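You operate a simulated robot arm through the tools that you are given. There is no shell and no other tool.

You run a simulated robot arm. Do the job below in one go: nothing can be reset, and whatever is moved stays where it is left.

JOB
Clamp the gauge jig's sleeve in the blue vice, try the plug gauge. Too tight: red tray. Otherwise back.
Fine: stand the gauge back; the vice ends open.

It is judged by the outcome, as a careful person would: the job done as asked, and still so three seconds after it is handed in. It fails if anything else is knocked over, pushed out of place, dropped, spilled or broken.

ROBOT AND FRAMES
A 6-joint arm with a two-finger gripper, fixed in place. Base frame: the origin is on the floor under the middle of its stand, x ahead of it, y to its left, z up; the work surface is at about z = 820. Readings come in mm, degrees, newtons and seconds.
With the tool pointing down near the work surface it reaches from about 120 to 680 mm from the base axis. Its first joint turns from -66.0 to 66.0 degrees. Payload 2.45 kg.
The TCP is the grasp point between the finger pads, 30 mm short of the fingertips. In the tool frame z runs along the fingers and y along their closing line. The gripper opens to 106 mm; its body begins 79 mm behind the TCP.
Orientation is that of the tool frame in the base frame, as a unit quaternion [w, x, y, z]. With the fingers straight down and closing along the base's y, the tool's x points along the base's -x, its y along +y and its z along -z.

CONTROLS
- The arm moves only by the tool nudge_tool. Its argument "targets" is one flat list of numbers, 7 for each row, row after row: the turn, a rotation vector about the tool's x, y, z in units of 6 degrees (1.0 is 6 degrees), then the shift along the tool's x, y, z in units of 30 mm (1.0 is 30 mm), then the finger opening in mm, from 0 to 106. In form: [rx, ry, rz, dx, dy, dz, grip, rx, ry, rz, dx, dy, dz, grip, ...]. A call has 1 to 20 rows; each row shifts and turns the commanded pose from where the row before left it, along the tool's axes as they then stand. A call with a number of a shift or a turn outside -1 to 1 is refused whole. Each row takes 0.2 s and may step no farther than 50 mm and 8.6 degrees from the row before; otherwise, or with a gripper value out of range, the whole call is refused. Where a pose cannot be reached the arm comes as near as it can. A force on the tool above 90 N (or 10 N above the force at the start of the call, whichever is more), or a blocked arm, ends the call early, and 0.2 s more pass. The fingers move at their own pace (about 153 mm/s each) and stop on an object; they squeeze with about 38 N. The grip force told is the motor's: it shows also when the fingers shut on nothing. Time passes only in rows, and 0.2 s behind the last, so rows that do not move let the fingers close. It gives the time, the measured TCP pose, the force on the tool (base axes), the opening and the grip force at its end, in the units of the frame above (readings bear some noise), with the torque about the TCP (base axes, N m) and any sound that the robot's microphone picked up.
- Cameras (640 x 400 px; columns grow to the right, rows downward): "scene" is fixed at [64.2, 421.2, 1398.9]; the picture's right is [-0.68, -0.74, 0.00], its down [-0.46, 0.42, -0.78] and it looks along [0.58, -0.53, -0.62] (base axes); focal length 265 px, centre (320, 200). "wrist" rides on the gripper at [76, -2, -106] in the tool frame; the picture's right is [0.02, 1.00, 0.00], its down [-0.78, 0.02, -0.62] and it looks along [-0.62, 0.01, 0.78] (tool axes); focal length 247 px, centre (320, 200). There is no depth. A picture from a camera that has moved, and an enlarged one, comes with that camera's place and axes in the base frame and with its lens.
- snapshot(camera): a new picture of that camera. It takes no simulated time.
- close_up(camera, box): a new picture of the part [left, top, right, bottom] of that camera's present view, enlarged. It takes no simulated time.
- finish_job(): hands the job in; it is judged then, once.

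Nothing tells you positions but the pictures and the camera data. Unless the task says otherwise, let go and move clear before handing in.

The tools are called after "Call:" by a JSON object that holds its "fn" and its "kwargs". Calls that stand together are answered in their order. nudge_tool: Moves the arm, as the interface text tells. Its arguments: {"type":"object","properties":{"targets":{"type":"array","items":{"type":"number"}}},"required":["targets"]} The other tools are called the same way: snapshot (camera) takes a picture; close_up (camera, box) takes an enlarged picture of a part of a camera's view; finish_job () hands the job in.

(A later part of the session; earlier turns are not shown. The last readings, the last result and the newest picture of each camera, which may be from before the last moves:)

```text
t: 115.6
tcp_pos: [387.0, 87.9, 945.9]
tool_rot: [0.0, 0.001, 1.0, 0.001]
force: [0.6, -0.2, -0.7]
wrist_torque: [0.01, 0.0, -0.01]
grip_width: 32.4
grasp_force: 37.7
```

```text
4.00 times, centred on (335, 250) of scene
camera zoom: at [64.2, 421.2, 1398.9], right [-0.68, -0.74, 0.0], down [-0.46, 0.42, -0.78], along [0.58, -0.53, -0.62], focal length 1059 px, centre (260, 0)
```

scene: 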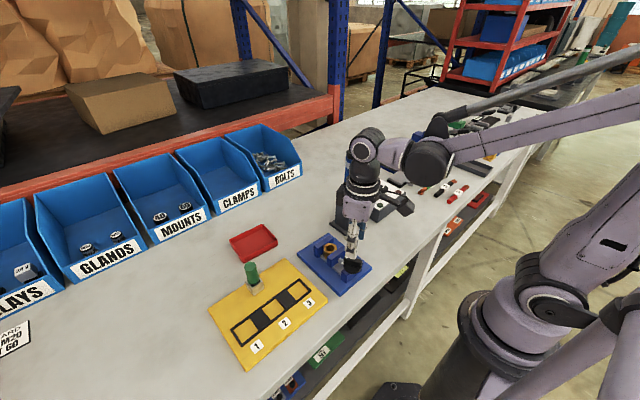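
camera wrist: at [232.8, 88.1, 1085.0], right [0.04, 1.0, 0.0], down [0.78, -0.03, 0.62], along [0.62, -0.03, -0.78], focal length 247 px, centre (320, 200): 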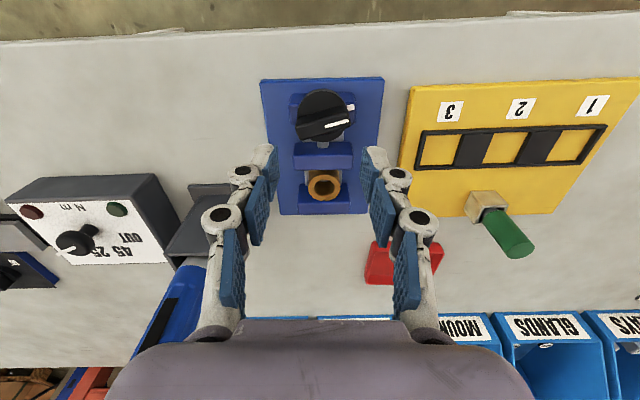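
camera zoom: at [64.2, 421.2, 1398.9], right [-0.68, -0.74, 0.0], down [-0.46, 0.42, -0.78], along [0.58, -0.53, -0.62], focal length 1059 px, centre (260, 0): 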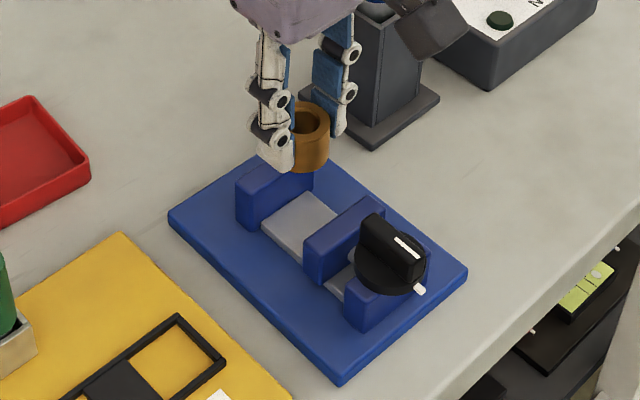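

The sleeve is lifted out cleanly. I'll check its position in the grip precisely before taking it back to slot 2.

Call:
{"fn": "close_up", "kwargs": {"camera": "wrist", "box": [280, 120, 360, 210]}}

Call:
{"fn": "nudge_tool", "kwargs": {"targets": [0, 0, 0, 0.0875, 0.831, 0, 0, 0, 0, 0, 0.0875, 0.831, 0, 0, 0, 0, 0, 0.0875, 0.831, 0, 0, 0, 0, 0, 0.0875, 0.831, 0, 0, 0, 0, 0, 0.0875, 0.831, 0, 0, 0, 0, 0, 0.0875, 0.831, 0, 0, 0, 0, 0, 0.0875, 0.831, 0, 0, 0, 0, 0, 0.0875, 0.831, 0, 0, 0, 0, 0, 0, 0, 0, 0]}}

Call:
{"fn": "snapshot", "kwargs": {"camera": "wrist"}}

Call:
{"fn": "close_up", "kwargs": {"camera": "wrist", "box": [240, 60, 400, 220]}}

Call:
{"fn": "close_up", "kwargs": {"camera": "scene", "box": [215, 240, 315, 340]}}

```text
4.44 times, centred on (320, 165) of wrist
camera zoom: at [310.6, 85.8, 1052.5], right [-0.02, 1.0, 0.0], down [0.78, 0.02, 0.62], along [0.62, 0.01, -0.78], focal length 1098 px, centre (320, 356)
```

zoom: 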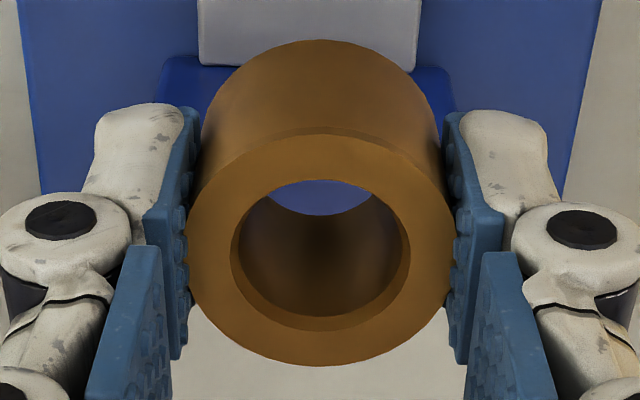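

```text
t: 117.6
tcp_pos: [367.0, 285.6, 945.9]
tool_rot: [0.001, 0.0, 1.0, 0.0]
force: [-0.3, 0.6, -0.8]
wrist_torque: [0.01, -0.01, 0.0]
grip_width: 32.2
grasp_force: 38.3
```

```text
taken
camera wrist: at [290.2, 285.0, 1053.0], right [-0.02, 1.0, 0.0], down [0.78, 0.02, 0.62], along [0.62, 0.01, -0.78], focal length 247 px, centre (320, 200)
```

wrist: 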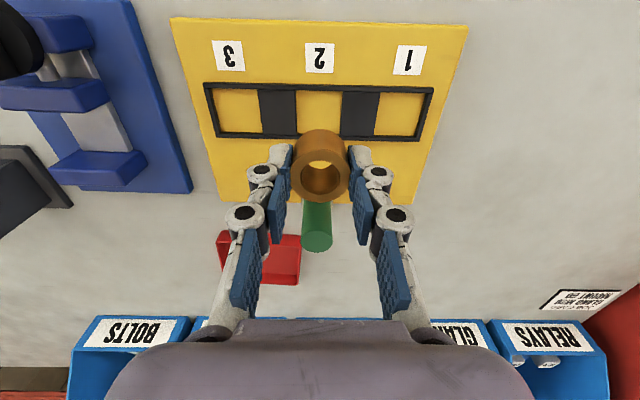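

```text
2.50 times, centred on (320, 140) of wrist
camera zoom: at [290.2, 285.0, 1053.0], right [-0.02, 1.0, 0.0], down [0.78, 0.02, 0.62], along [0.62, 0.01, -0.78], focal length 617 px, centre (320, 350)
```

zoom: 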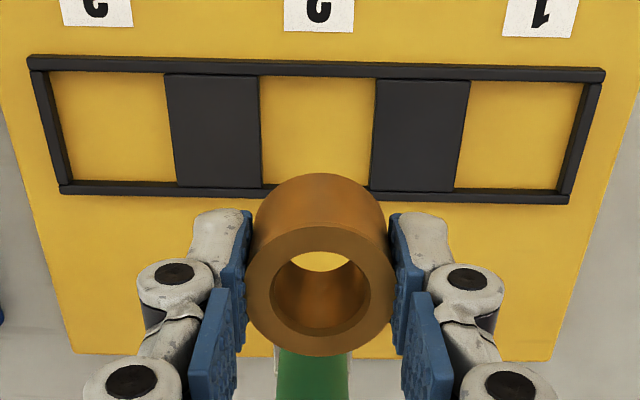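

```text
4.00 times, centred on (265, 290) of scene
camera zoom: at [64.2, 421.2, 1398.9], right [-0.68, -0.74, 0.0], down [-0.46, 0.42, -0.78], along [0.58, -0.53, -0.62], focal length 1059 px, centre (540, -160)
```

zoom: 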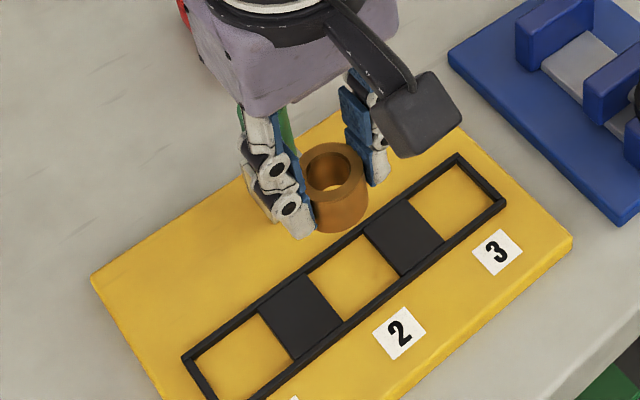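

Call:
{"fn": "close_up", "kwargs": {"camera": "wrist", "box": [220, 100, 420, 260]}}

```text
2.50 times, centred on (320, 180) of wrist
camera zoom: at [290.2, 285.0, 1053.0], right [-0.02, 1.0, 0.0], down [0.78, 0.02, 0.62], along [0.62, 0.01, -0.78], focal length 617 px, centre (320, 250)
```

zoom: 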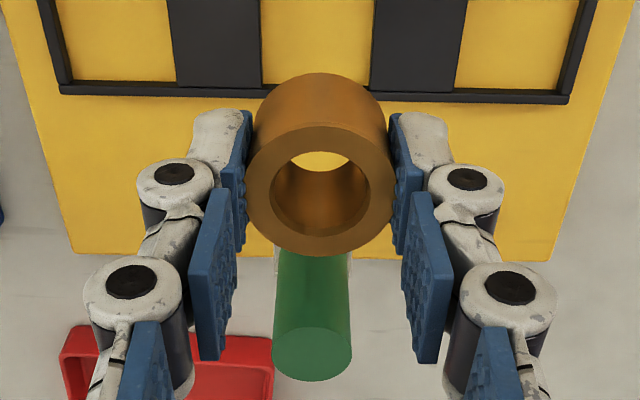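

The sleeve sits in the grip exactly as at the first pick, so returning to the original pick pose will put it back in slot 2. I'm descending to just above the frame for a check.

Call:
{"fn": "nudge_tool", "kwargs": {"targets": [0, 0, 0, 0.01, -0.014, 0.7, 0, 0, 0, 0, 0, 0, 0.7, 0, 0, 0, 0, 0, 0, 0.5, 0, 0, 0, 0, 0, 0, 0.15, 0, 0, 0, 0, 0, 0, 0, 0]}}

Call:
{"fn": "close_up", "kwargs": {"camera": "wrist", "box": [260, 80, 380, 180]}}

Call:
{"fn": "close_up", "kwargs": {"camera": "scene", "box": [245, 275, 300, 330]}}

```text
t: 118.8
tcp_pos: [368.6, 285.5, 885.6]
tool_rot: [0.0, -0.001, 1.0, 0.0]
force: [-0.1, 0.5, -0.7]
wrist_torque: [0.0, 0.03, -0.03]
grip_width: 32.4
grasp_force: 38.2
```

```text
4.00 times, centred on (320, 130) of wrist
camera zoom: at [291.2, 284.1, 991.7], right [-0.02, 1.0, 0.0], down [0.78, 0.02, 0.62], along [0.62, 0.01, -0.78], focal length 988 px, centre (320, 480)
```

zoom: 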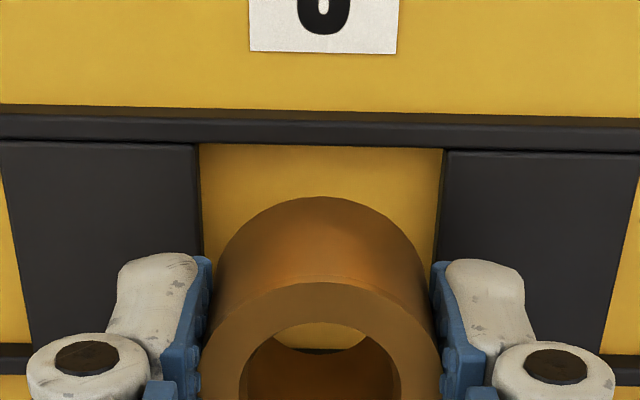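

```text
7.27 times, centred on (272, 302) of scene
camera zoom: at [64.2, 421.2, 1398.9], right [-0.68, -0.74, 0.0], down [-0.46, 0.42, -0.78], along [0.58, -0.53, -0.62], focal length 1926 px, centre (666, -546)
```

zoom: 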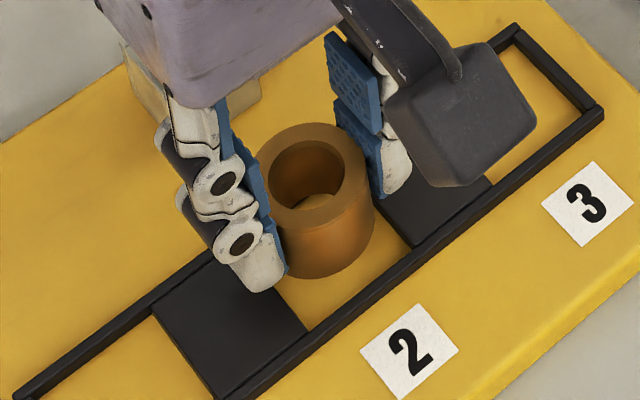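

Call:
{"fn": "nudge_tool", "kwargs": {"targets": [0, 0, 0, 0.045, 0.01, 0.1, 0, 0, 0, 0, 0, 0, 0.08, 0, 0, 0, 0, 0, 0, 0, 0]}}

Call:
{"fn": "close_up", "kwargs": {"camera": "wrist", "box": [260, 80, 380, 180]}}

Call:
{"fn": "close_up", "kwargs": {"camera": "scene", "box": [245, 275, 300, 330]}}

```text
t: 119.6
tcp_pos: [367.2, 287.0, 880.3]
tool_rot: [0.0, 0.0, 1.0, 0.001]
force: [0.4, -0.5, -0.5]
wrist_torque: [0.02, 0.0, 0.0]
grip_width: 32.4
grasp_force: 38.5
```

```text
4.00 times, centred on (320, 130) of wrist
camera zoom: at [289.7, 284.3, 986.4], right [-0.02, 1.0, 0.0], down [0.78, 0.02, 0.62], along [0.62, 0.01, -0.78], focal length 988 px, centre (320, 480)
```

zoom: 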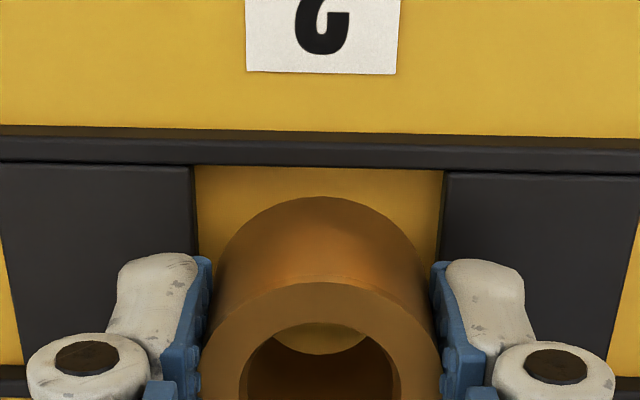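

```text
7.27 times, centred on (272, 302) of scene
camera zoom: at [64.2, 421.2, 1398.9], right [-0.68, -0.74, 0.0], down [-0.46, 0.42, -0.78], along [0.58, -0.53, -0.62], focal length 1926 px, centre (666, -546)
```

zoom: 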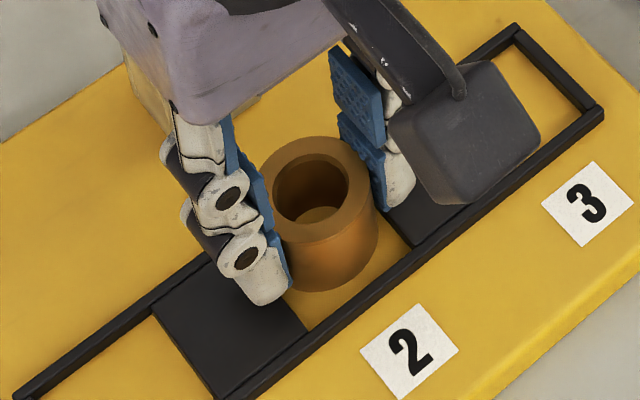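

Call:
{"fn": "nudge_tool", "kwargs": {"targets": [0, 0, 0, 0.03, -0.01, 0.03, 0, 0, 0, 0, 0, 0, 0.04, 0, 0, 0, 0, 0, 0, 0, 0]}}

Call:
{"fn": "close_up", "kwargs": {"camera": "wrist", "box": [260, 80, 380, 180]}}

Call:
{"fn": "close_up", "kwargs": {"camera": "scene", "box": [245, 275, 300, 330]}}

```text
t: 120.4
tcp_pos: [365.6, 285.3, 877.4]
tool_rot: [0.0, 0.0, 1.0, 0.0]
force: [0.5, 0.2, -0.3]
wrist_torque: [0.02, -0.03, 0.03]
grip_width: 32.4
grasp_force: 37.7
```

```text
4.00 times, centred on (320, 130) of wrist
camera zoom: at [288.5, 284.1, 983.9], right [-0.02, 1.0, 0.0], down [0.78, 0.02, 0.62], along [0.62, 0.01, -0.78], focal length 988 px, centre (320, 480)
```

zoom: 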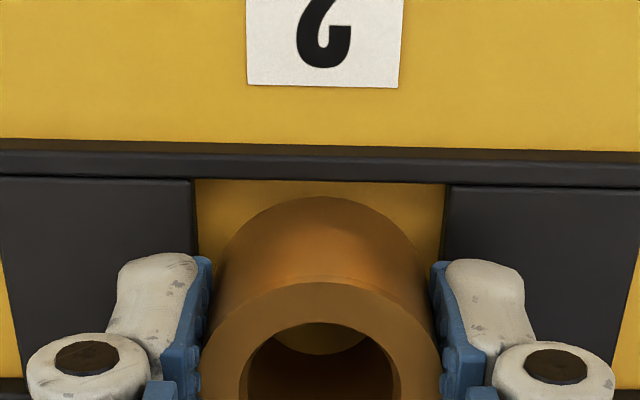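

```text
7.27 times, centred on (272, 302) of scene
camera zoom: at [64.2, 421.2, 1398.9], right [-0.68, -0.74, 0.0], down [-0.46, 0.42, -0.78], along [0.58, -0.53, -0.62], focal length 1926 px, centre (666, -546)
```

zoom: 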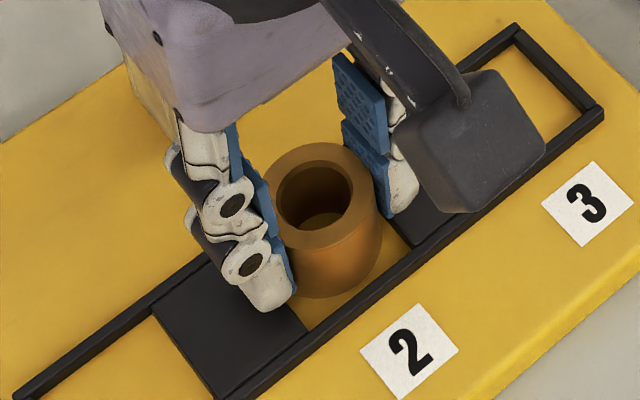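

The sleeve is inside the slot outline. I'm lowering the last millimetres slowly.

Call:
{"fn": "nudge_tool", "kwargs": {"targets": [0, 0, 0, -0.005, 0, 0.04, 0, 0, 0, 0, 0, 0, 0.04, 0, 0, 0, 0, 0, 0, 0, 0]}}

Call:
{"fn": "close_up", "kwargs": {"camera": "wrist", "box": [260, 80, 380, 180]}}

Call:
{"fn": "close_up", "kwargs": {"camera": "scene", "box": [245, 275, 300, 330]}}

```text
t: 121.2
tcp_pos: [364.9, 286.0, 874.4]
tool_rot: [0.0, 0.0, 1.0, 0.0]
force: [-0.5, 0.8, -1.0]
wrist_torque: [-0.03, 0.01, -0.03]
grip_width: 32.3
grasp_force: 38.1
```

```text
4.00 times, centred on (320, 130) of wrist
camera zoom: at [287.8, 284.0, 981.6], right [-0.02, 1.0, 0.0], down [0.78, 0.02, 0.62], along [0.62, 0.01, -0.78], focal length 988 px, centre (320, 480)
```

zoom: 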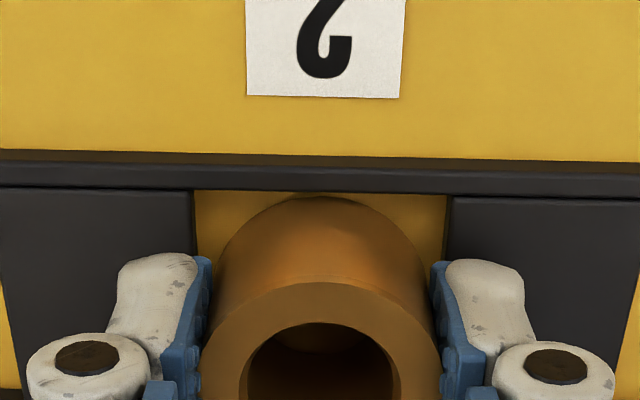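

```text
7.27 times, centred on (272, 302) of scene
camera zoom: at [64.2, 421.2, 1398.9], right [-0.68, -0.74, 0.0], down [-0.46, 0.42, -0.78], along [0.58, -0.53, -0.62], focal length 1926 px, centre (666, -546)
```

zoom: 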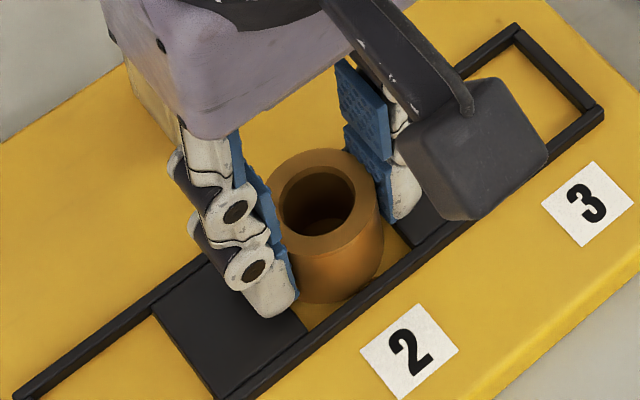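

Call:
{"fn": "nudge_tool", "kwargs": {"targets": [0, 0, 0, -0.028, 0.005, 0.0, 0, 0, 0, 0, 0, 0, 0.05, 0, 0, 0, 0, 0, 0, 0, 0]}}

Call:
{"fn": "close_up", "kwargs": {"camera": "wrist", "box": [260, 80, 380, 180]}}

```text
t: 122.0
tcp_pos: [365.0, 285.5, 873.3]
tool_rot: [0.001, 0.0, 1.0, 0.001]
force: [-0.5, 0.1, -0.7]
wrist_torque: [0.04, 0.0, -0.05]
grip_width: 32.3
grasp_force: 37.7
```

```text
4.00 times, centred on (320, 130) of wrist
camera zoom: at [289.0, 284.1, 979.6], right [-0.02, 1.0, 0.0], down [0.78, 0.02, 0.62], along [0.62, 0.01, -0.78], focal length 988 px, centre (320, 480)
```

zoom: 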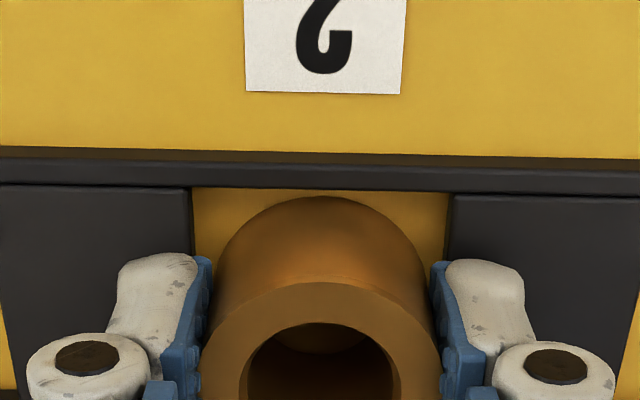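

Call:
{"fn": "nudge_tool", "kwargs": {"targets": [0, 0, 0, 0, 0, 0.05, 0, 0, 0, 0, 0, 0, 0, 0]}}

```text
t: 122.6
tcp_pos: [366.1, 285.6, 871.9]
tool_rot: [0.0, 0.0, 1.0, 0.0]
force: [0.8, -0.1, 20.8]
wrist_torque: [0.07, 0.15, -0.05]
grip_width: 32.5
grasp_force: 37.7
```

Contact is at TCP z≈872, which is the plate level (the frame edge would have been about 5 mm higher). I'll verify with pictures, then ease off and release.

Call:
{"fn": "close_up", "kwargs": {"camera": "wrist", "box": [220, 80, 420, 240]}}

Call:
{"fn": "close_up", "kwargs": {"camera": "scene", "box": [245, 275, 300, 330]}}

Call:
{"fn": "nudge_tool", "kwargs": {"targets": [0, 0, 0, 0, 0, -0.025, 0, 0, 0, 0, 0, 0, 0, 38, 0, 0, 0, 0, 0, 0, 50, 0, 0, 0, 0, 0, 0, 60, 0, 0, 0, 0, 0, 0, 60]}}

Call:
{"fn": "close_up", "kwargs": {"camera": "wrist", "box": [220, 80, 420, 240]}}

Call:
{"fn": "close_up", "kwargs": {"camera": "scene", "box": [245, 275, 300, 330]}}

```text
2.50 times, centred on (320, 160) of wrist
camera zoom: at [288.8, 283.9, 978.5], right [-0.02, 1.0, 0.0], down [0.78, 0.02, 0.62], along [0.62, 0.01, -0.78], focal length 617 px, centre (320, 300)
```

zoom: 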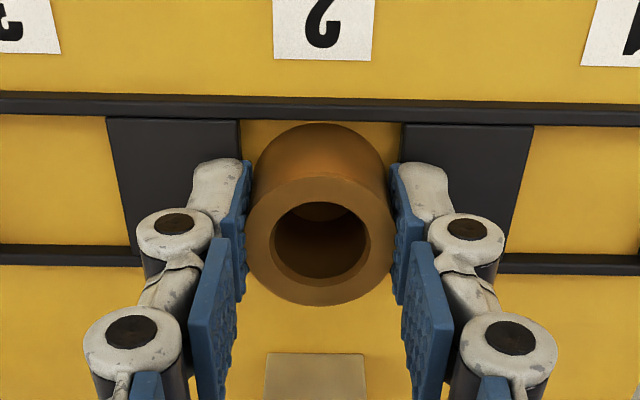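

```text
7.27 times, centred on (272, 302) of scene
camera zoom: at [64.0, 421.0, 1398.9], right [-0.68, -0.74, 0.0], down [-0.46, 0.42, -0.78], along [0.58, -0.53, -0.62], focal length 1926 px, centre (666, -546)
```

zoom: 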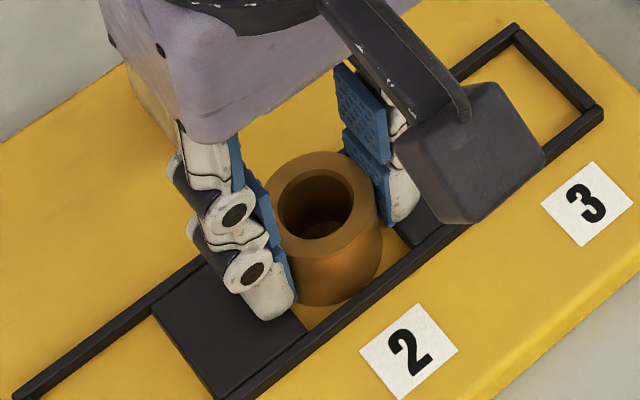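

```text
t: 123.8
tcp_pos: [366.1, 286.8, 871.0]
tool_rot: [0.001, 0.0, 1.0, 0.0]
force: [0.1, 0.0, -0.3]
wrist_torque: [-0.01, 0.02, 0.0]
grip_width: 59.4
grasp_force: 0.0
```

```text
2.50 times, centred on (320, 160) of wrist
camera zoom: at [288.9, 283.8, 978.8], right [-0.02, 1.0, 0.0], down [0.78, 0.02, 0.62], along [0.62, 0.01, -0.78], focal length 617 px, centre (320, 300)
```

zoom: 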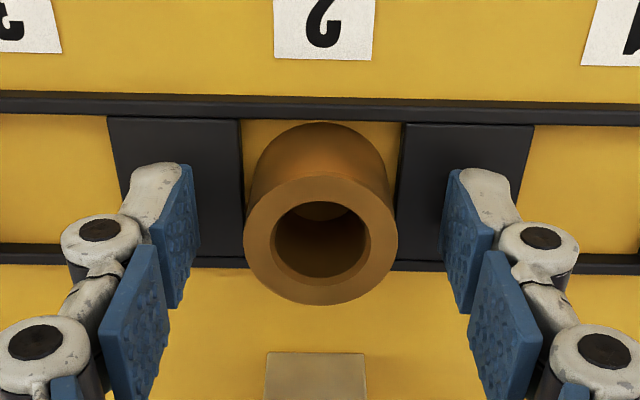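

```text
7.27 times, centred on (272, 302) of scene
camera zoom: at [64.2, 421.2, 1398.9], right [-0.68, -0.74, 0.0], down [-0.46, 0.42, -0.78], along [0.58, -0.53, -0.62], focal length 1926 px, centre (666, -546)
```

zoom: 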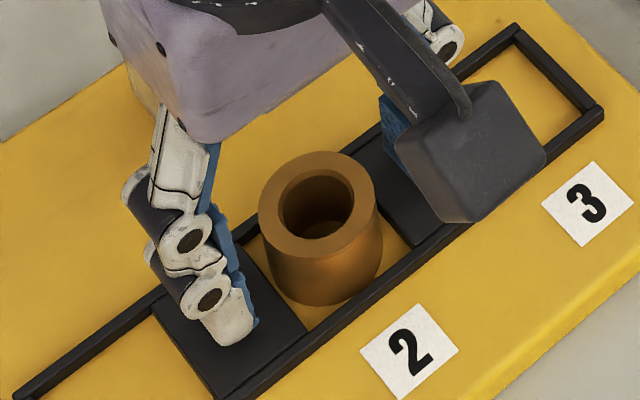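

The sleeve stands in slot 2. I'm backing straight up to the start viewpoint so I can compare the vice's present position directly with the first pictures.

Call:
{"fn": "nudge_tool", "kwargs": {"targets": [0, 0, 0, 0, 0, -0.5, 60, 0, 0, 0, 0, 0, -1, 60, 0, 0, 0, 0, 0, -1, 60, 0, 0, 0, 0, 0, -1, 60, 0, 0, 0, 0.18, -0.77, -0.9, 60, 0, 0, 0, 0.18, -0.77, -0.9, 60, 0, 0, 0, 0.18, -0.77, -0.9, 60, 0, 0, 0, 0.18, -0.77, -0.9, 60, 0, 0, 0, 0.18, -0.77, -0.9, 60, 0, 0, 0, 0.18, -0.77, -0.9, 60, 0, 0, 0, 0.18, -0.77, -0.9, 60, 0, 0, 0, 0.18, -0.77, -0.9, 60, 0, 0, 0, 0.18, -0.77, -0.9, 60, 0, 0, 0, 0, 0, 0, 60]}}

Call:
{"fn": "snapshot", "kwargs": {"camera": "wrist"}}

Call:
{"fn": "close_up", "kwargs": {"camera": "wrist", "box": [280, 30, 370, 150]}}

Call:
{"fn": "close_up", "kwargs": {"camera": "scene", "box": [290, 220, 380, 300]}}

Call:
{"fn": "close_up", "kwargs": {"camera": "scene", "box": [200, 210, 380, 380]}}

```text
t: 126.8
tcp_pos: [315.8, 79.5, 1220.6]
tool_rot: [0.0, 0.0, 1.0, -0.001]
force: [-0.8, -0.7, 0.2]
wrist_torque: [-0.03, -0.02, 0.02]
grip_width: 60.2
grasp_force: 0.1
```

```text
taken
camera wrist: at [239.3, 77.6, 1327.0], right [-0.02, 1.0, 0.0], down [0.78, 0.02, 0.62], along [0.62, 0.01, -0.78], focal length 247 px, centre (320, 200)
```

wrist: 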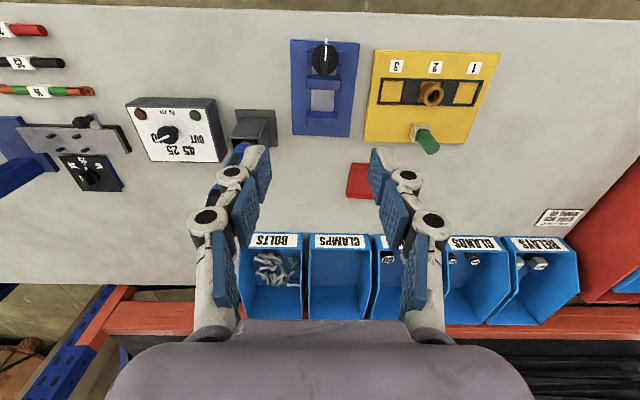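

```text
3.33 times, centred on (325, 90) of wrist
camera zoom: at [239.3, 77.6, 1327.0], right [-0.02, 1.0, 0.0], down [0.78, 0.02, 0.62], along [0.62, 0.01, -0.78], focal length 823 px, centre (303, 567)
```

zoom: 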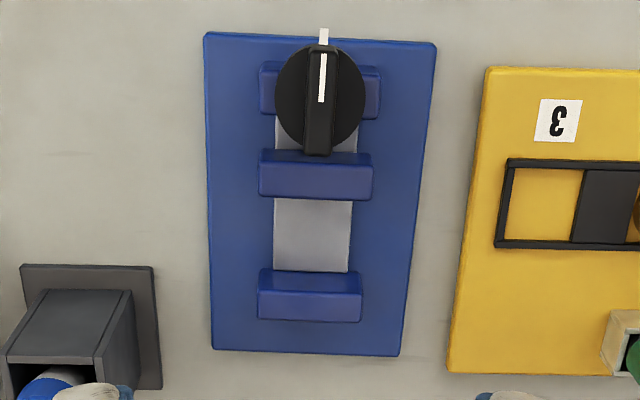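

```text
5.00 times, centred on (335, 260) of scene
camera zoom: at [64.2, 421.2, 1398.9], right [-0.68, -0.74, 0.0], down [-0.46, 0.42, -0.78], along [0.58, -0.53, -0.62], focal length 1324 px, centre (245, -100)
```

zoom: 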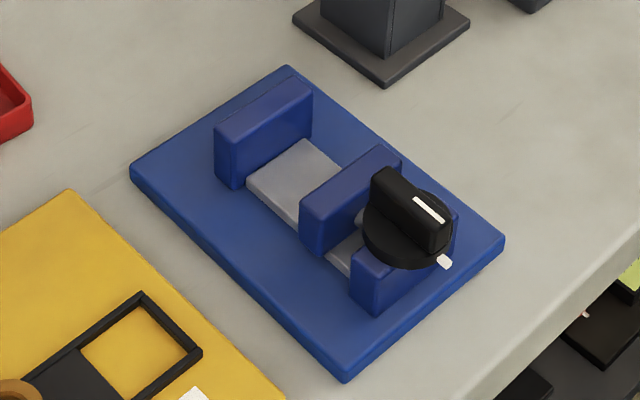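

```text
2.35 times, centred on (290, 295) of scene
camera zoom: at [64.2, 421.2, 1398.9], right [-0.68, -0.74, 0.0], down [-0.46, 0.42, -0.78], along [0.58, -0.53, -0.62], focal length 623 px, centre (391, -24)
```

zoom: 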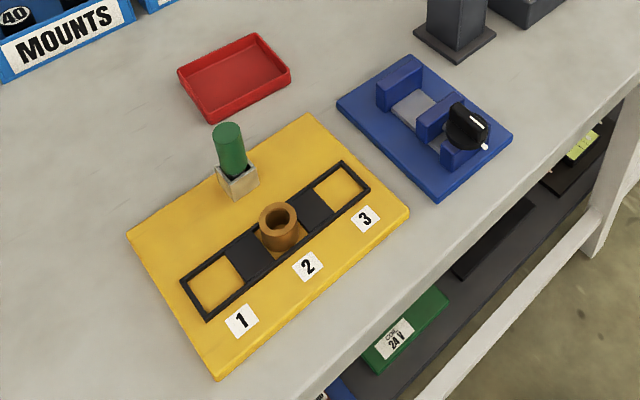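

Everything else matches the starting picture. The vice is about 2–3 mm and 1.4° off from where it began, so I'll grip its fixed jaw and ease it back. First I'm moving over the fixed jaw with the gripper turned 90°.

Call:
{"fn": "nudge_tool", "kwargs": {"targets": [0, 0, 0, -0.362, 0.017, 0.815, 50, 0, 0, 0, -0.362, 0.017, 0.815, 50, 0, 0, 0, -0.362, 0.017, 0.815, 50, 0, 0, 0, -0.362, 0.017, 0.815, 50, 0, 0, 0, -0.362, 0.017, 0.815, 50, 0, 0, 0, -0.362, 0.017, 0.815, 50, 0, 0, 0, -0.362, 0.017, 0.815, 50, 0, 0, 0, -0.362, 0.017, 0.815, 50, 0, 0, 0, -0.362, 0.017, 0.815, 50]}}

Call:
{"fn": "nudge_tool", "kwargs": {"targets": [0, 0, 1, 0, 0, 0, 50, 0, 0, 1, 0, 0, 0, 50, 0, 0, 1, 0, 0, 0, 50, 0, 0, 1, 0, 0, 0, 50, 0, 0, 1, 0, 0, 0, 50, 0, 0, 1, 0, 0, 0, 50, 0, 0, 1, 0, 0, 0, 50, 0, 0, 1, 0, 0, 0, 50, 0, 0, 1, 0, 0, 0, 50, 0, 0, 1, 0, 0, 0, 50, 0, 0, 1, 0, 0, 0, 50, 0, 0, 1, 0, 0, 0, 50, 0, 0, 1, 0, 0, 0, 50, 0, 0, 1, 0, 0, 0, 50, 0, 0, 1, 0, 0, 0, 50, 0, 0, 0, 0, 0, 0, 50]}}

Call:
{"fn": "snapshot", "kwargs": {"camera": "wrist"}}

Call:
{"fn": "close_up", "kwargs": {"camera": "wrist", "box": [220, 30, 420, 210]}}

Call:
{"fn": "close_up", "kwargs": {"camera": "scene", "box": [280, 190, 380, 290]}}

```text
t: 128.8
tcp_pos: [416.6, 82.6, 1000.0]
tool_rot: [0.0, 0.0, 1.0, 0.0]
force: [0.4, -0.5, 0.1]
wrist_torque: [0.03, 0.01, -0.01]
grip_width: 49.9
grasp_force: 0.0
```

```text
t: 132.2
tcp_pos: [415.8, 82.2, 1000.8]
tool_rot: [0.0, 0.708, 0.706, -0.001]
force: [-0.3, 0.0, 0.1]
wrist_torque: [-0.03, 0.0, -0.01]
grip_width: 50.2
grasp_force: 0.0
```

```text
taken
camera wrist: at [413.6, 158.6, 1107.6], right [1.0, 0.02, 0.0], down [0.02, -0.78, 0.62], along [0.01, -0.62, -0.78], focal length 247 px, centre (320, 200)
```

wrist: 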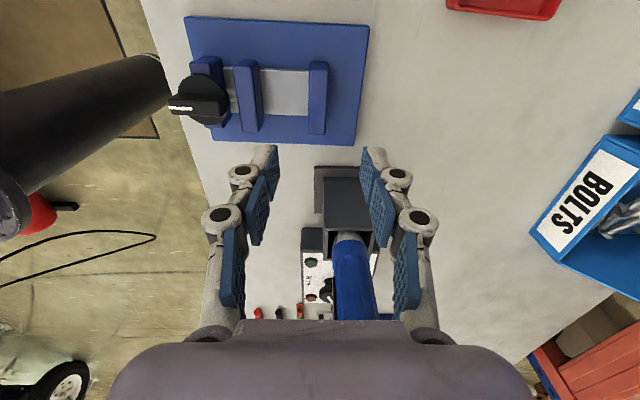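

```text
2.22 times, centred on (320, 120) of wrist
camera zoom: at [413.6, 158.6, 1107.6], right [1.0, 0.02, 0.0], down [0.02, -0.78, 0.62], along [0.01, -0.62, -0.78], focal length 549 px, centre (320, 378)
```

zoom: 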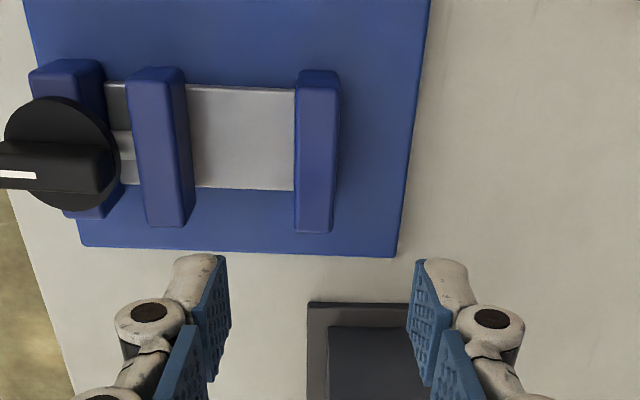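

```text
4.00 times, centred on (330, 240) of scene
camera zoom: at [64.2, 421.2, 1398.9], right [-0.68, -0.74, 0.0], down [-0.46, 0.42, -0.78], along [0.58, -0.53, -0.62], focal length 1059 px, centre (280, 40)
```

zoom: 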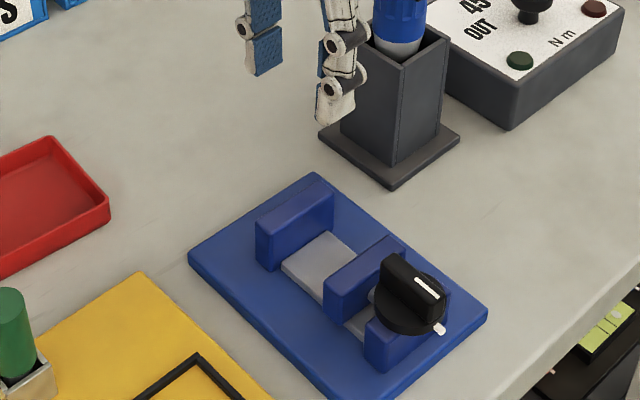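

Call:
{"fn": "nudge_tool", "kwargs": {"targets": [0, 0, 0, 0.08, -0.077, 0.8, 50, 0, 0, 0, 0, 0, 0.9, 50, 0, 0, 0, 0, 0, 0.9, 50, 0, 0, 0, 0, 0, 0.6, 50, 0, 0, 0, 0, 0, 0, 50]}}

Call:
{"fn": "close_up", "kwargs": {"camera": "wrist", "box": [220, 50, 420, 230]}}

Call:
{"fn": "close_up", "kwargs": {"camera": "scene", "box": [290, 200, 370, 280]}}

```text
t: 133.4
tcp_pos: [413.2, 85.5, 905.2]
tool_rot: [0.0, 0.707, 0.707, 0.0]
force: [0.1, -0.5, -1.0]
wrist_torque: [-0.03, 0.01, 0.01]
grip_width: 50.2
grasp_force: 0.0
```

```text
2.22 times, centred on (320, 140) of wrist
camera zoom: at [411.2, 161.5, 1012.2], right [1.0, 0.02, 0.0], down [0.02, -0.78, 0.62], along [0.01, -0.62, -0.78], focal length 549 px, centre (320, 333)
```

zoom: 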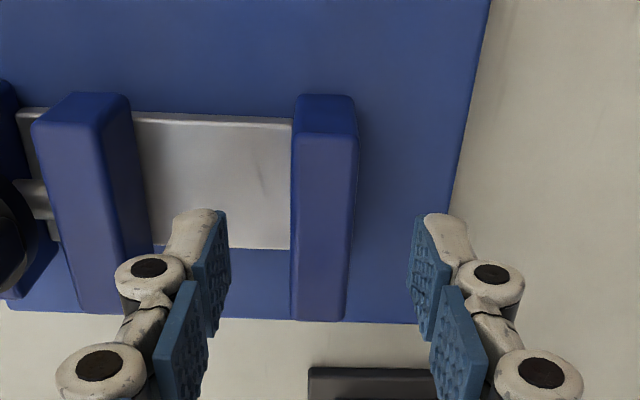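

```text
5.00 times, centred on (330, 240) of scene
camera zoom: at [64.2, 421.2, 1398.9], right [-0.68, -0.74, 0.0], down [-0.46, 0.42, -0.78], along [0.58, -0.53, -0.62], focal length 1324 px, centre (270, 0)
```

zoom: 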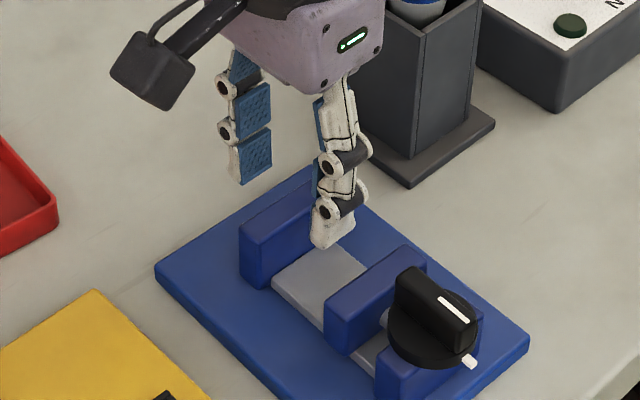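

Call:
{"fn": "nudge_tool", "kwargs": {"targets": [0, 0, 0, 0, 0, 0.5, 50, 0, 0, 0, 0, 0, 0.42, 50, 0, 0, 0, 0, 0, 0, 50]}}

Call:
{"fn": "close_up", "kwargs": {"camera": "wrist", "box": [220, 50, 420, 230]}}

Call:
{"fn": "close_up", "kwargs": {"camera": "scene", "box": [290, 200, 370, 280]}}

```text
t: 134.2
tcp_pos: [413.0, 85.1, 879.3]
tool_rot: [0.0, 0.707, 0.707, 0.0]
force: [-0.4, -0.9, 0.7]
wrist_torque: [0.0, 0.04, 0.03]
grip_width: 50.0
grasp_force: 0.2
```

```text
2.22 times, centred on (320, 140) of wrist
camera zoom: at [410.8, 161.5, 984.7], right [1.0, 0.02, 0.0], down [0.02, -0.78, 0.62], along [0.01, -0.62, -0.78], focal length 549 px, centre (320, 333)
```

zoom: 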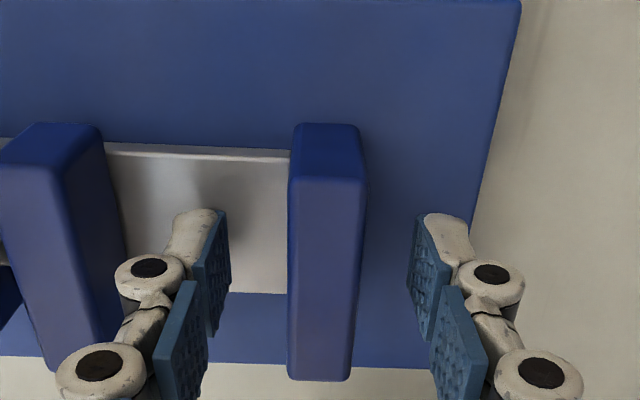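

```text
5.00 times, centred on (330, 240) of scene
camera zoom: at [64.2, 421.2, 1398.9], right [-0.68, -0.74, 0.0], down [-0.46, 0.42, -0.78], along [0.58, -0.53, -0.62], focal length 1324 px, centre (270, 0)
```

zoom: 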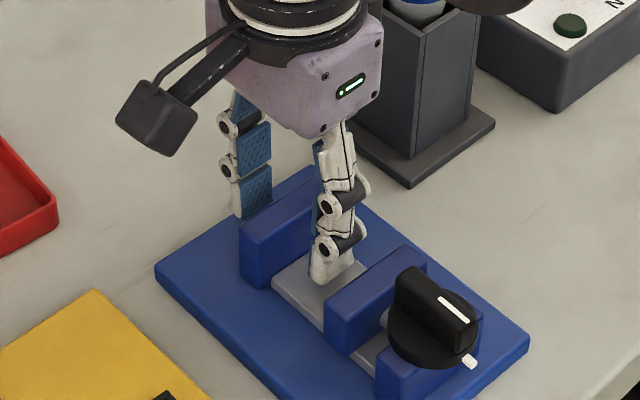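

The fingers straddle the fixed jaw evenly. I'm closing gently and then easing the vice.

Call:
{"fn": "nudge_tool", "kwargs": {"targets": [0, 0, 0, 0, 0, 0, 35, 0, 0, 0, 0, 0, 0, 22, 0, 0, 0, 0, 0, 0, 10, 0, 0, 0, 0, 0, 0, 0]}}

Call:
{"fn": "close_up", "kwargs": {"camera": "scene", "box": [290, 220, 380, 300]}}

Call:
{"fn": "close_up", "kwargs": {"camera": "wrist", "box": [220, 50, 420, 230]}}

```text
t: 135.2
tcp_pos: [414.3, 86.0, 877.4]
tool_rot: [0.0, 0.707, 0.707, 0.001]
force: [6.4, 2.1, -0.7]
wrist_torque: [-0.1, -0.15, -0.93]
grip_width: 18.2
grasp_force: 37.7
```

```text
5.00 times, centred on (335, 260) of scene
camera zoom: at [64.4, 421.2, 1398.9], right [-0.68, -0.74, 0.0], down [-0.46, 0.42, -0.78], along [0.58, -0.53, -0.62], focal length 1324 px, centre (245, -100)
```

zoom: 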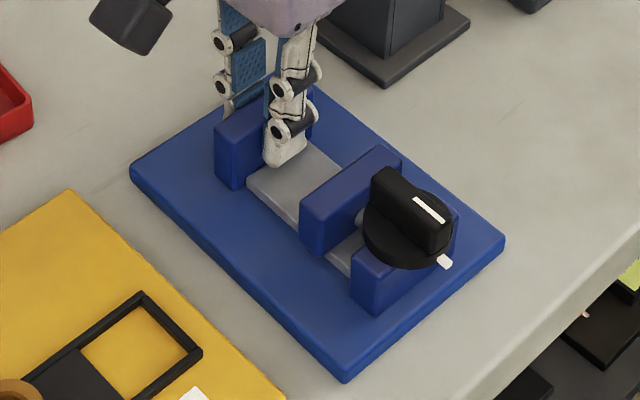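

```text
2.22 times, centred on (320, 140) of wrist
camera zoom: at [411.4, 161.4, 984.9], right [1.0, 0.02, 0.0], down [0.01, -0.78, 0.62], along [0.01, -0.62, -0.78], focal length 549 px, centre (320, 333)
```

zoom: 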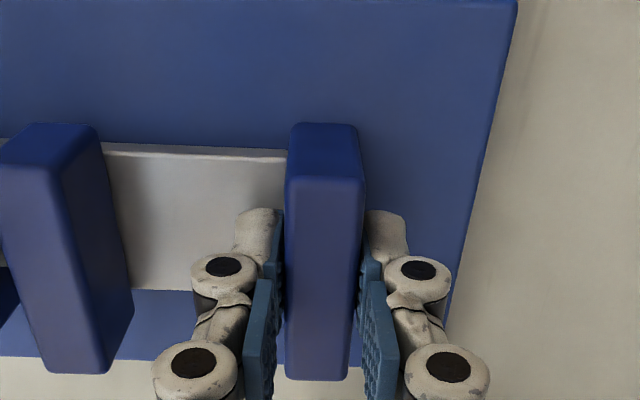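

The jaw is held and the vice hasn't moved yet. I'm easing it about +2.5 mm in x, +3 mm in y with a slight counter-clockwise turn, in small steps.

Call:
{"fn": "nudge_tool", "kwargs": {"targets": [0, 0, -0.05, 0.04, 0.032, 0, 0, 0, 0, -0.05, 0.04, 0.032, 0, 0, 0, 0, -0.05, 0.04, 0.032, 0, 0, 0, 0, 0, 0, 0, 0, 0]}}

Call:
{"fn": "close_up", "kwargs": {"camera": "scene", "box": [290, 220, 380, 300]}}

```text
t: 136.2
tcp_pos: [414.3, 86.4, 877.1]
tool_rot: [0.002, 0.702, 0.712, -0.004]
force: [-16.1, -21.5, 14.1]
wrist_torque: [-0.57, 0.39, -0.81]
grip_width: 18.5
grasp_force: 38.1
```

```text
5.00 times, centred on (335, 260) of scene
camera zoom: at [63.7, 420.6, 1399.1], right [-0.68, -0.74, 0.0], down [-0.46, 0.42, -0.78], along [0.58, -0.53, -0.62], focal length 1324 px, centre (245, -100)
```

zoom: 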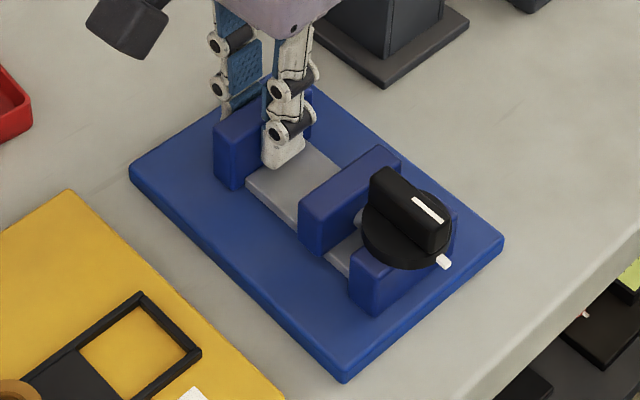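

Call:
{"fn": "nudge_tool", "kwargs": {"targets": [0, 0, -0.05, 0.04, 0.03, 0, 0, 0, 0, -0.05, 0.04, 0.03, 0, 0, 0, 0, 0, 0, 0, 0, 0]}}

Call:
{"fn": "close_up", "kwargs": {"camera": "scene", "box": [290, 220, 380, 300]}}

```text
t: 137.0
tcp_pos: [414.5, 89.1, 876.7]
tool_rot: [0.0, 0.697, 0.717, -0.004]
force: [-22.6, -14.9, 0.6]
wrist_torque: [-1.01, 0.59, -0.74]
grip_width: 18.2
grasp_force: 38.0
```

```text
5.00 times, centred on (335, 260) of scene
camera zoom: at [63.7, 420.8, 1399.0], right [-0.68, -0.74, 0.0], down [-0.46, 0.42, -0.78], along [0.58, -0.53, -0.62], focal length 1324 px, centre (245, -100)
```

zoom: 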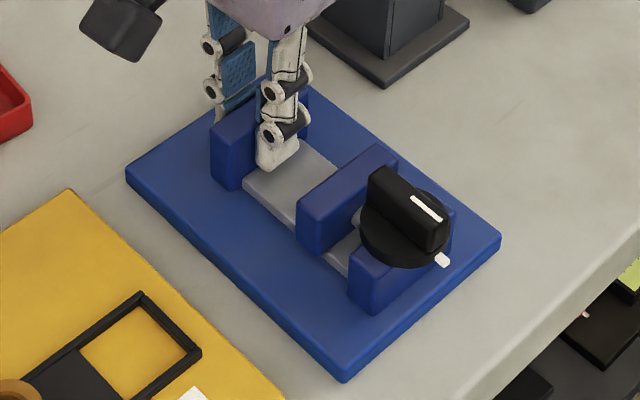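

Call:
{"fn": "nudge_tool", "kwargs": {"targets": [0, 0, 0, 0, 0.025, 0, 0, 0, 0, 0, 0, 0.025, 0, 0, 0, 0, 0, 0, 0, 0, 0]}}

Call:
{"fn": "close_up", "kwargs": {"camera": "scene", "box": [290, 220, 380, 300]}}

```text
t: 137.8
tcp_pos: [416.2, 89.5, 877.1]
tool_rot: [-0.004, 0.698, 0.716, -0.006]
force: [-30.1, -14.7, 8.1]
wrist_torque: [-0.98, 0.72, -0.78]
grip_width: 18.6
grasp_force: 38.5
```

```text
5.00 times, centred on (335, 260) of scene
camera zoom: at [63.4, 420.8, 1399.0], right [-0.68, -0.74, 0.0], down [-0.46, 0.42, -0.78], along [0.58, -0.53, -0.62], focal length 1324 px, centre (245, -100)
```

zoom: 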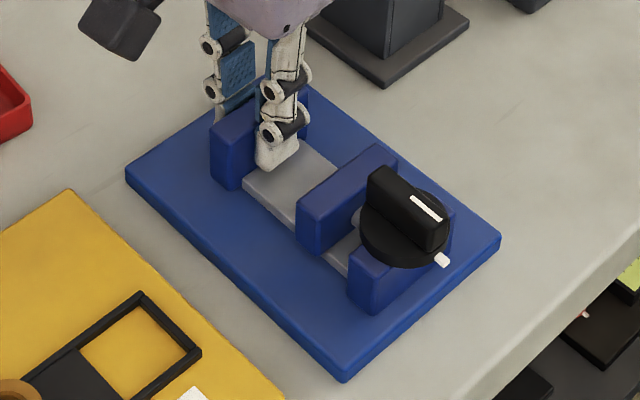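

The vice now matches its original corners to within about 1 mm. I'll unload the stored forces, then open and withdraw.

Call:
{"fn": "nudge_tool", "kwargs": {"targets": [0, 0, 0.1, -0.02, -0.04, 0, 0, 0, 0, 0.08, -0.02, -0.04, 0, 0, 0, 0, 0, 0, 0, 0, 0]}}

Call:
{"fn": "close_up", "kwargs": {"camera": "scene", "box": [290, 220, 380, 300]}}

```text
t: 138.6
tcp_pos: [415.2, 88.3, 877.8]
tool_rot: [-0.003, 0.704, 0.71, -0.003]
force: [-20.0, -3.7, 12.8]
wrist_torque: [-1.02, 0.63, -0.78]
grip_width: 18.1
grasp_force: 38.1
```

```text
5.00 times, centred on (335, 260) of scene
camera zoom: at [63.6, 421.1, 1398.9], right [-0.68, -0.74, 0.0], down [-0.46, 0.42, -0.78], along [0.58, -0.53, -0.62], focal length 1324 px, centre (245, -100)
```

zoom: 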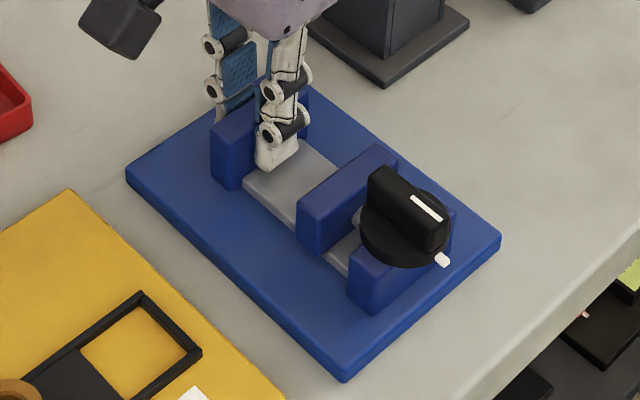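

Call:
{"fn": "nudge_tool", "kwargs": {"targets": [0, 0, 0.06, 0, -0.03, -0.01, 0, 0, 0, 0.04, 0, -0.02, 0, 0, 0, 0, 0, 0, 0, 0, 0]}}

Call:
{"fn": "close_up", "kwargs": {"camera": "scene", "box": [290, 220, 380, 300]}}

```text
t: 139.4
tcp_pos: [414.6, 90.7, 878.2]
tool_rot: [-0.001, 0.708, 0.707, 0.001]
force: [-12.4, 1.7, 27.4]
wrist_torque: [0.1, 0.41, -0.23]
grip_width: 17.6
grasp_force: 38.2
```

```text
5.00 times, centred on (335, 260) of scene
camera zoom: at [63.6, 421.2, 1398.9], right [-0.68, -0.74, 0.0], down [-0.46, 0.42, -0.78], along [0.58, -0.53, -0.62], focal length 1324 px, centre (245, -100)
```

zoom: 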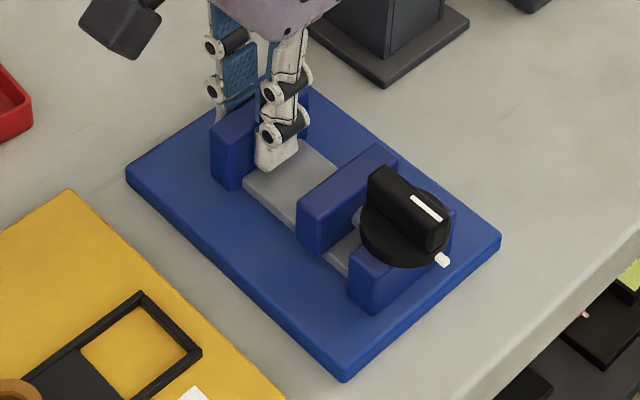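

Call:
{"fn": "nudge_tool", "kwargs": {"targets": [0, 0, 0, 0, -0.03, -0.02, 0, 0, 0, 0, 0, 0, 0, 24, 0, 0, 0, 0, 0, 0, 36, 0, 0, 0, 0, 0, 0, 46, 0, 0, 0, 0, 0, 0, 46]}}

Call:
{"fn": "close_up", "kwargs": {"camera": "scene", "box": [290, 220, 380, 300]}}

Call:
{"fn": "close_up", "kwargs": {"camera": "wrist", "box": [220, 50, 420, 230]}}

```text
t: 140.6
tcp_pos: [414.0, 89.6, 878.7]
tool_rot: [0.0, 0.708, 0.706, -0.001]
force: [0.2, 0.3, -0.6]
wrist_torque: [0.0, 0.01, 0.03]
grip_width: 46.2
grasp_force: 0.0
```

```text
5.00 times, centred on (335, 260) of scene
camera zoom: at [64.2, 421.2, 1398.9], right [-0.68, -0.74, 0.0], down [-0.46, 0.42, -0.78], along [0.58, -0.53, -0.62], focal length 1324 px, centre (245, -100)
```

zoom: 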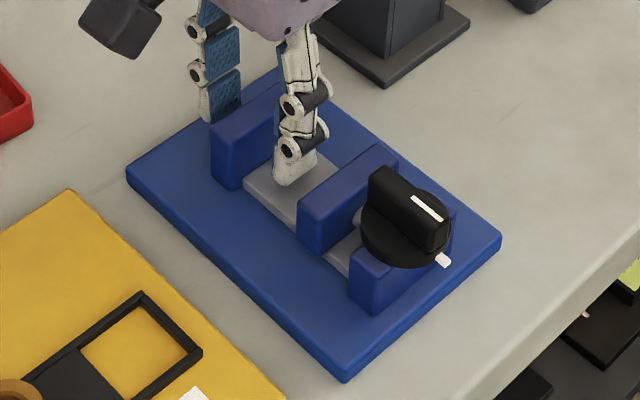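

```text
2.22 times, centred on (320, 140) of wrist
camera zoom: at [413.1, 166.1, 984.5], right [1.0, 0.02, 0.0], down [0.01, -0.78, 0.62], along [0.01, -0.62, -0.78], focal length 549 px, centre (320, 333)
```

zoom: 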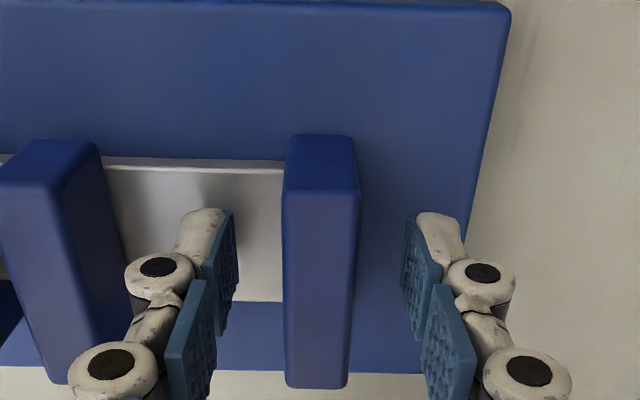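

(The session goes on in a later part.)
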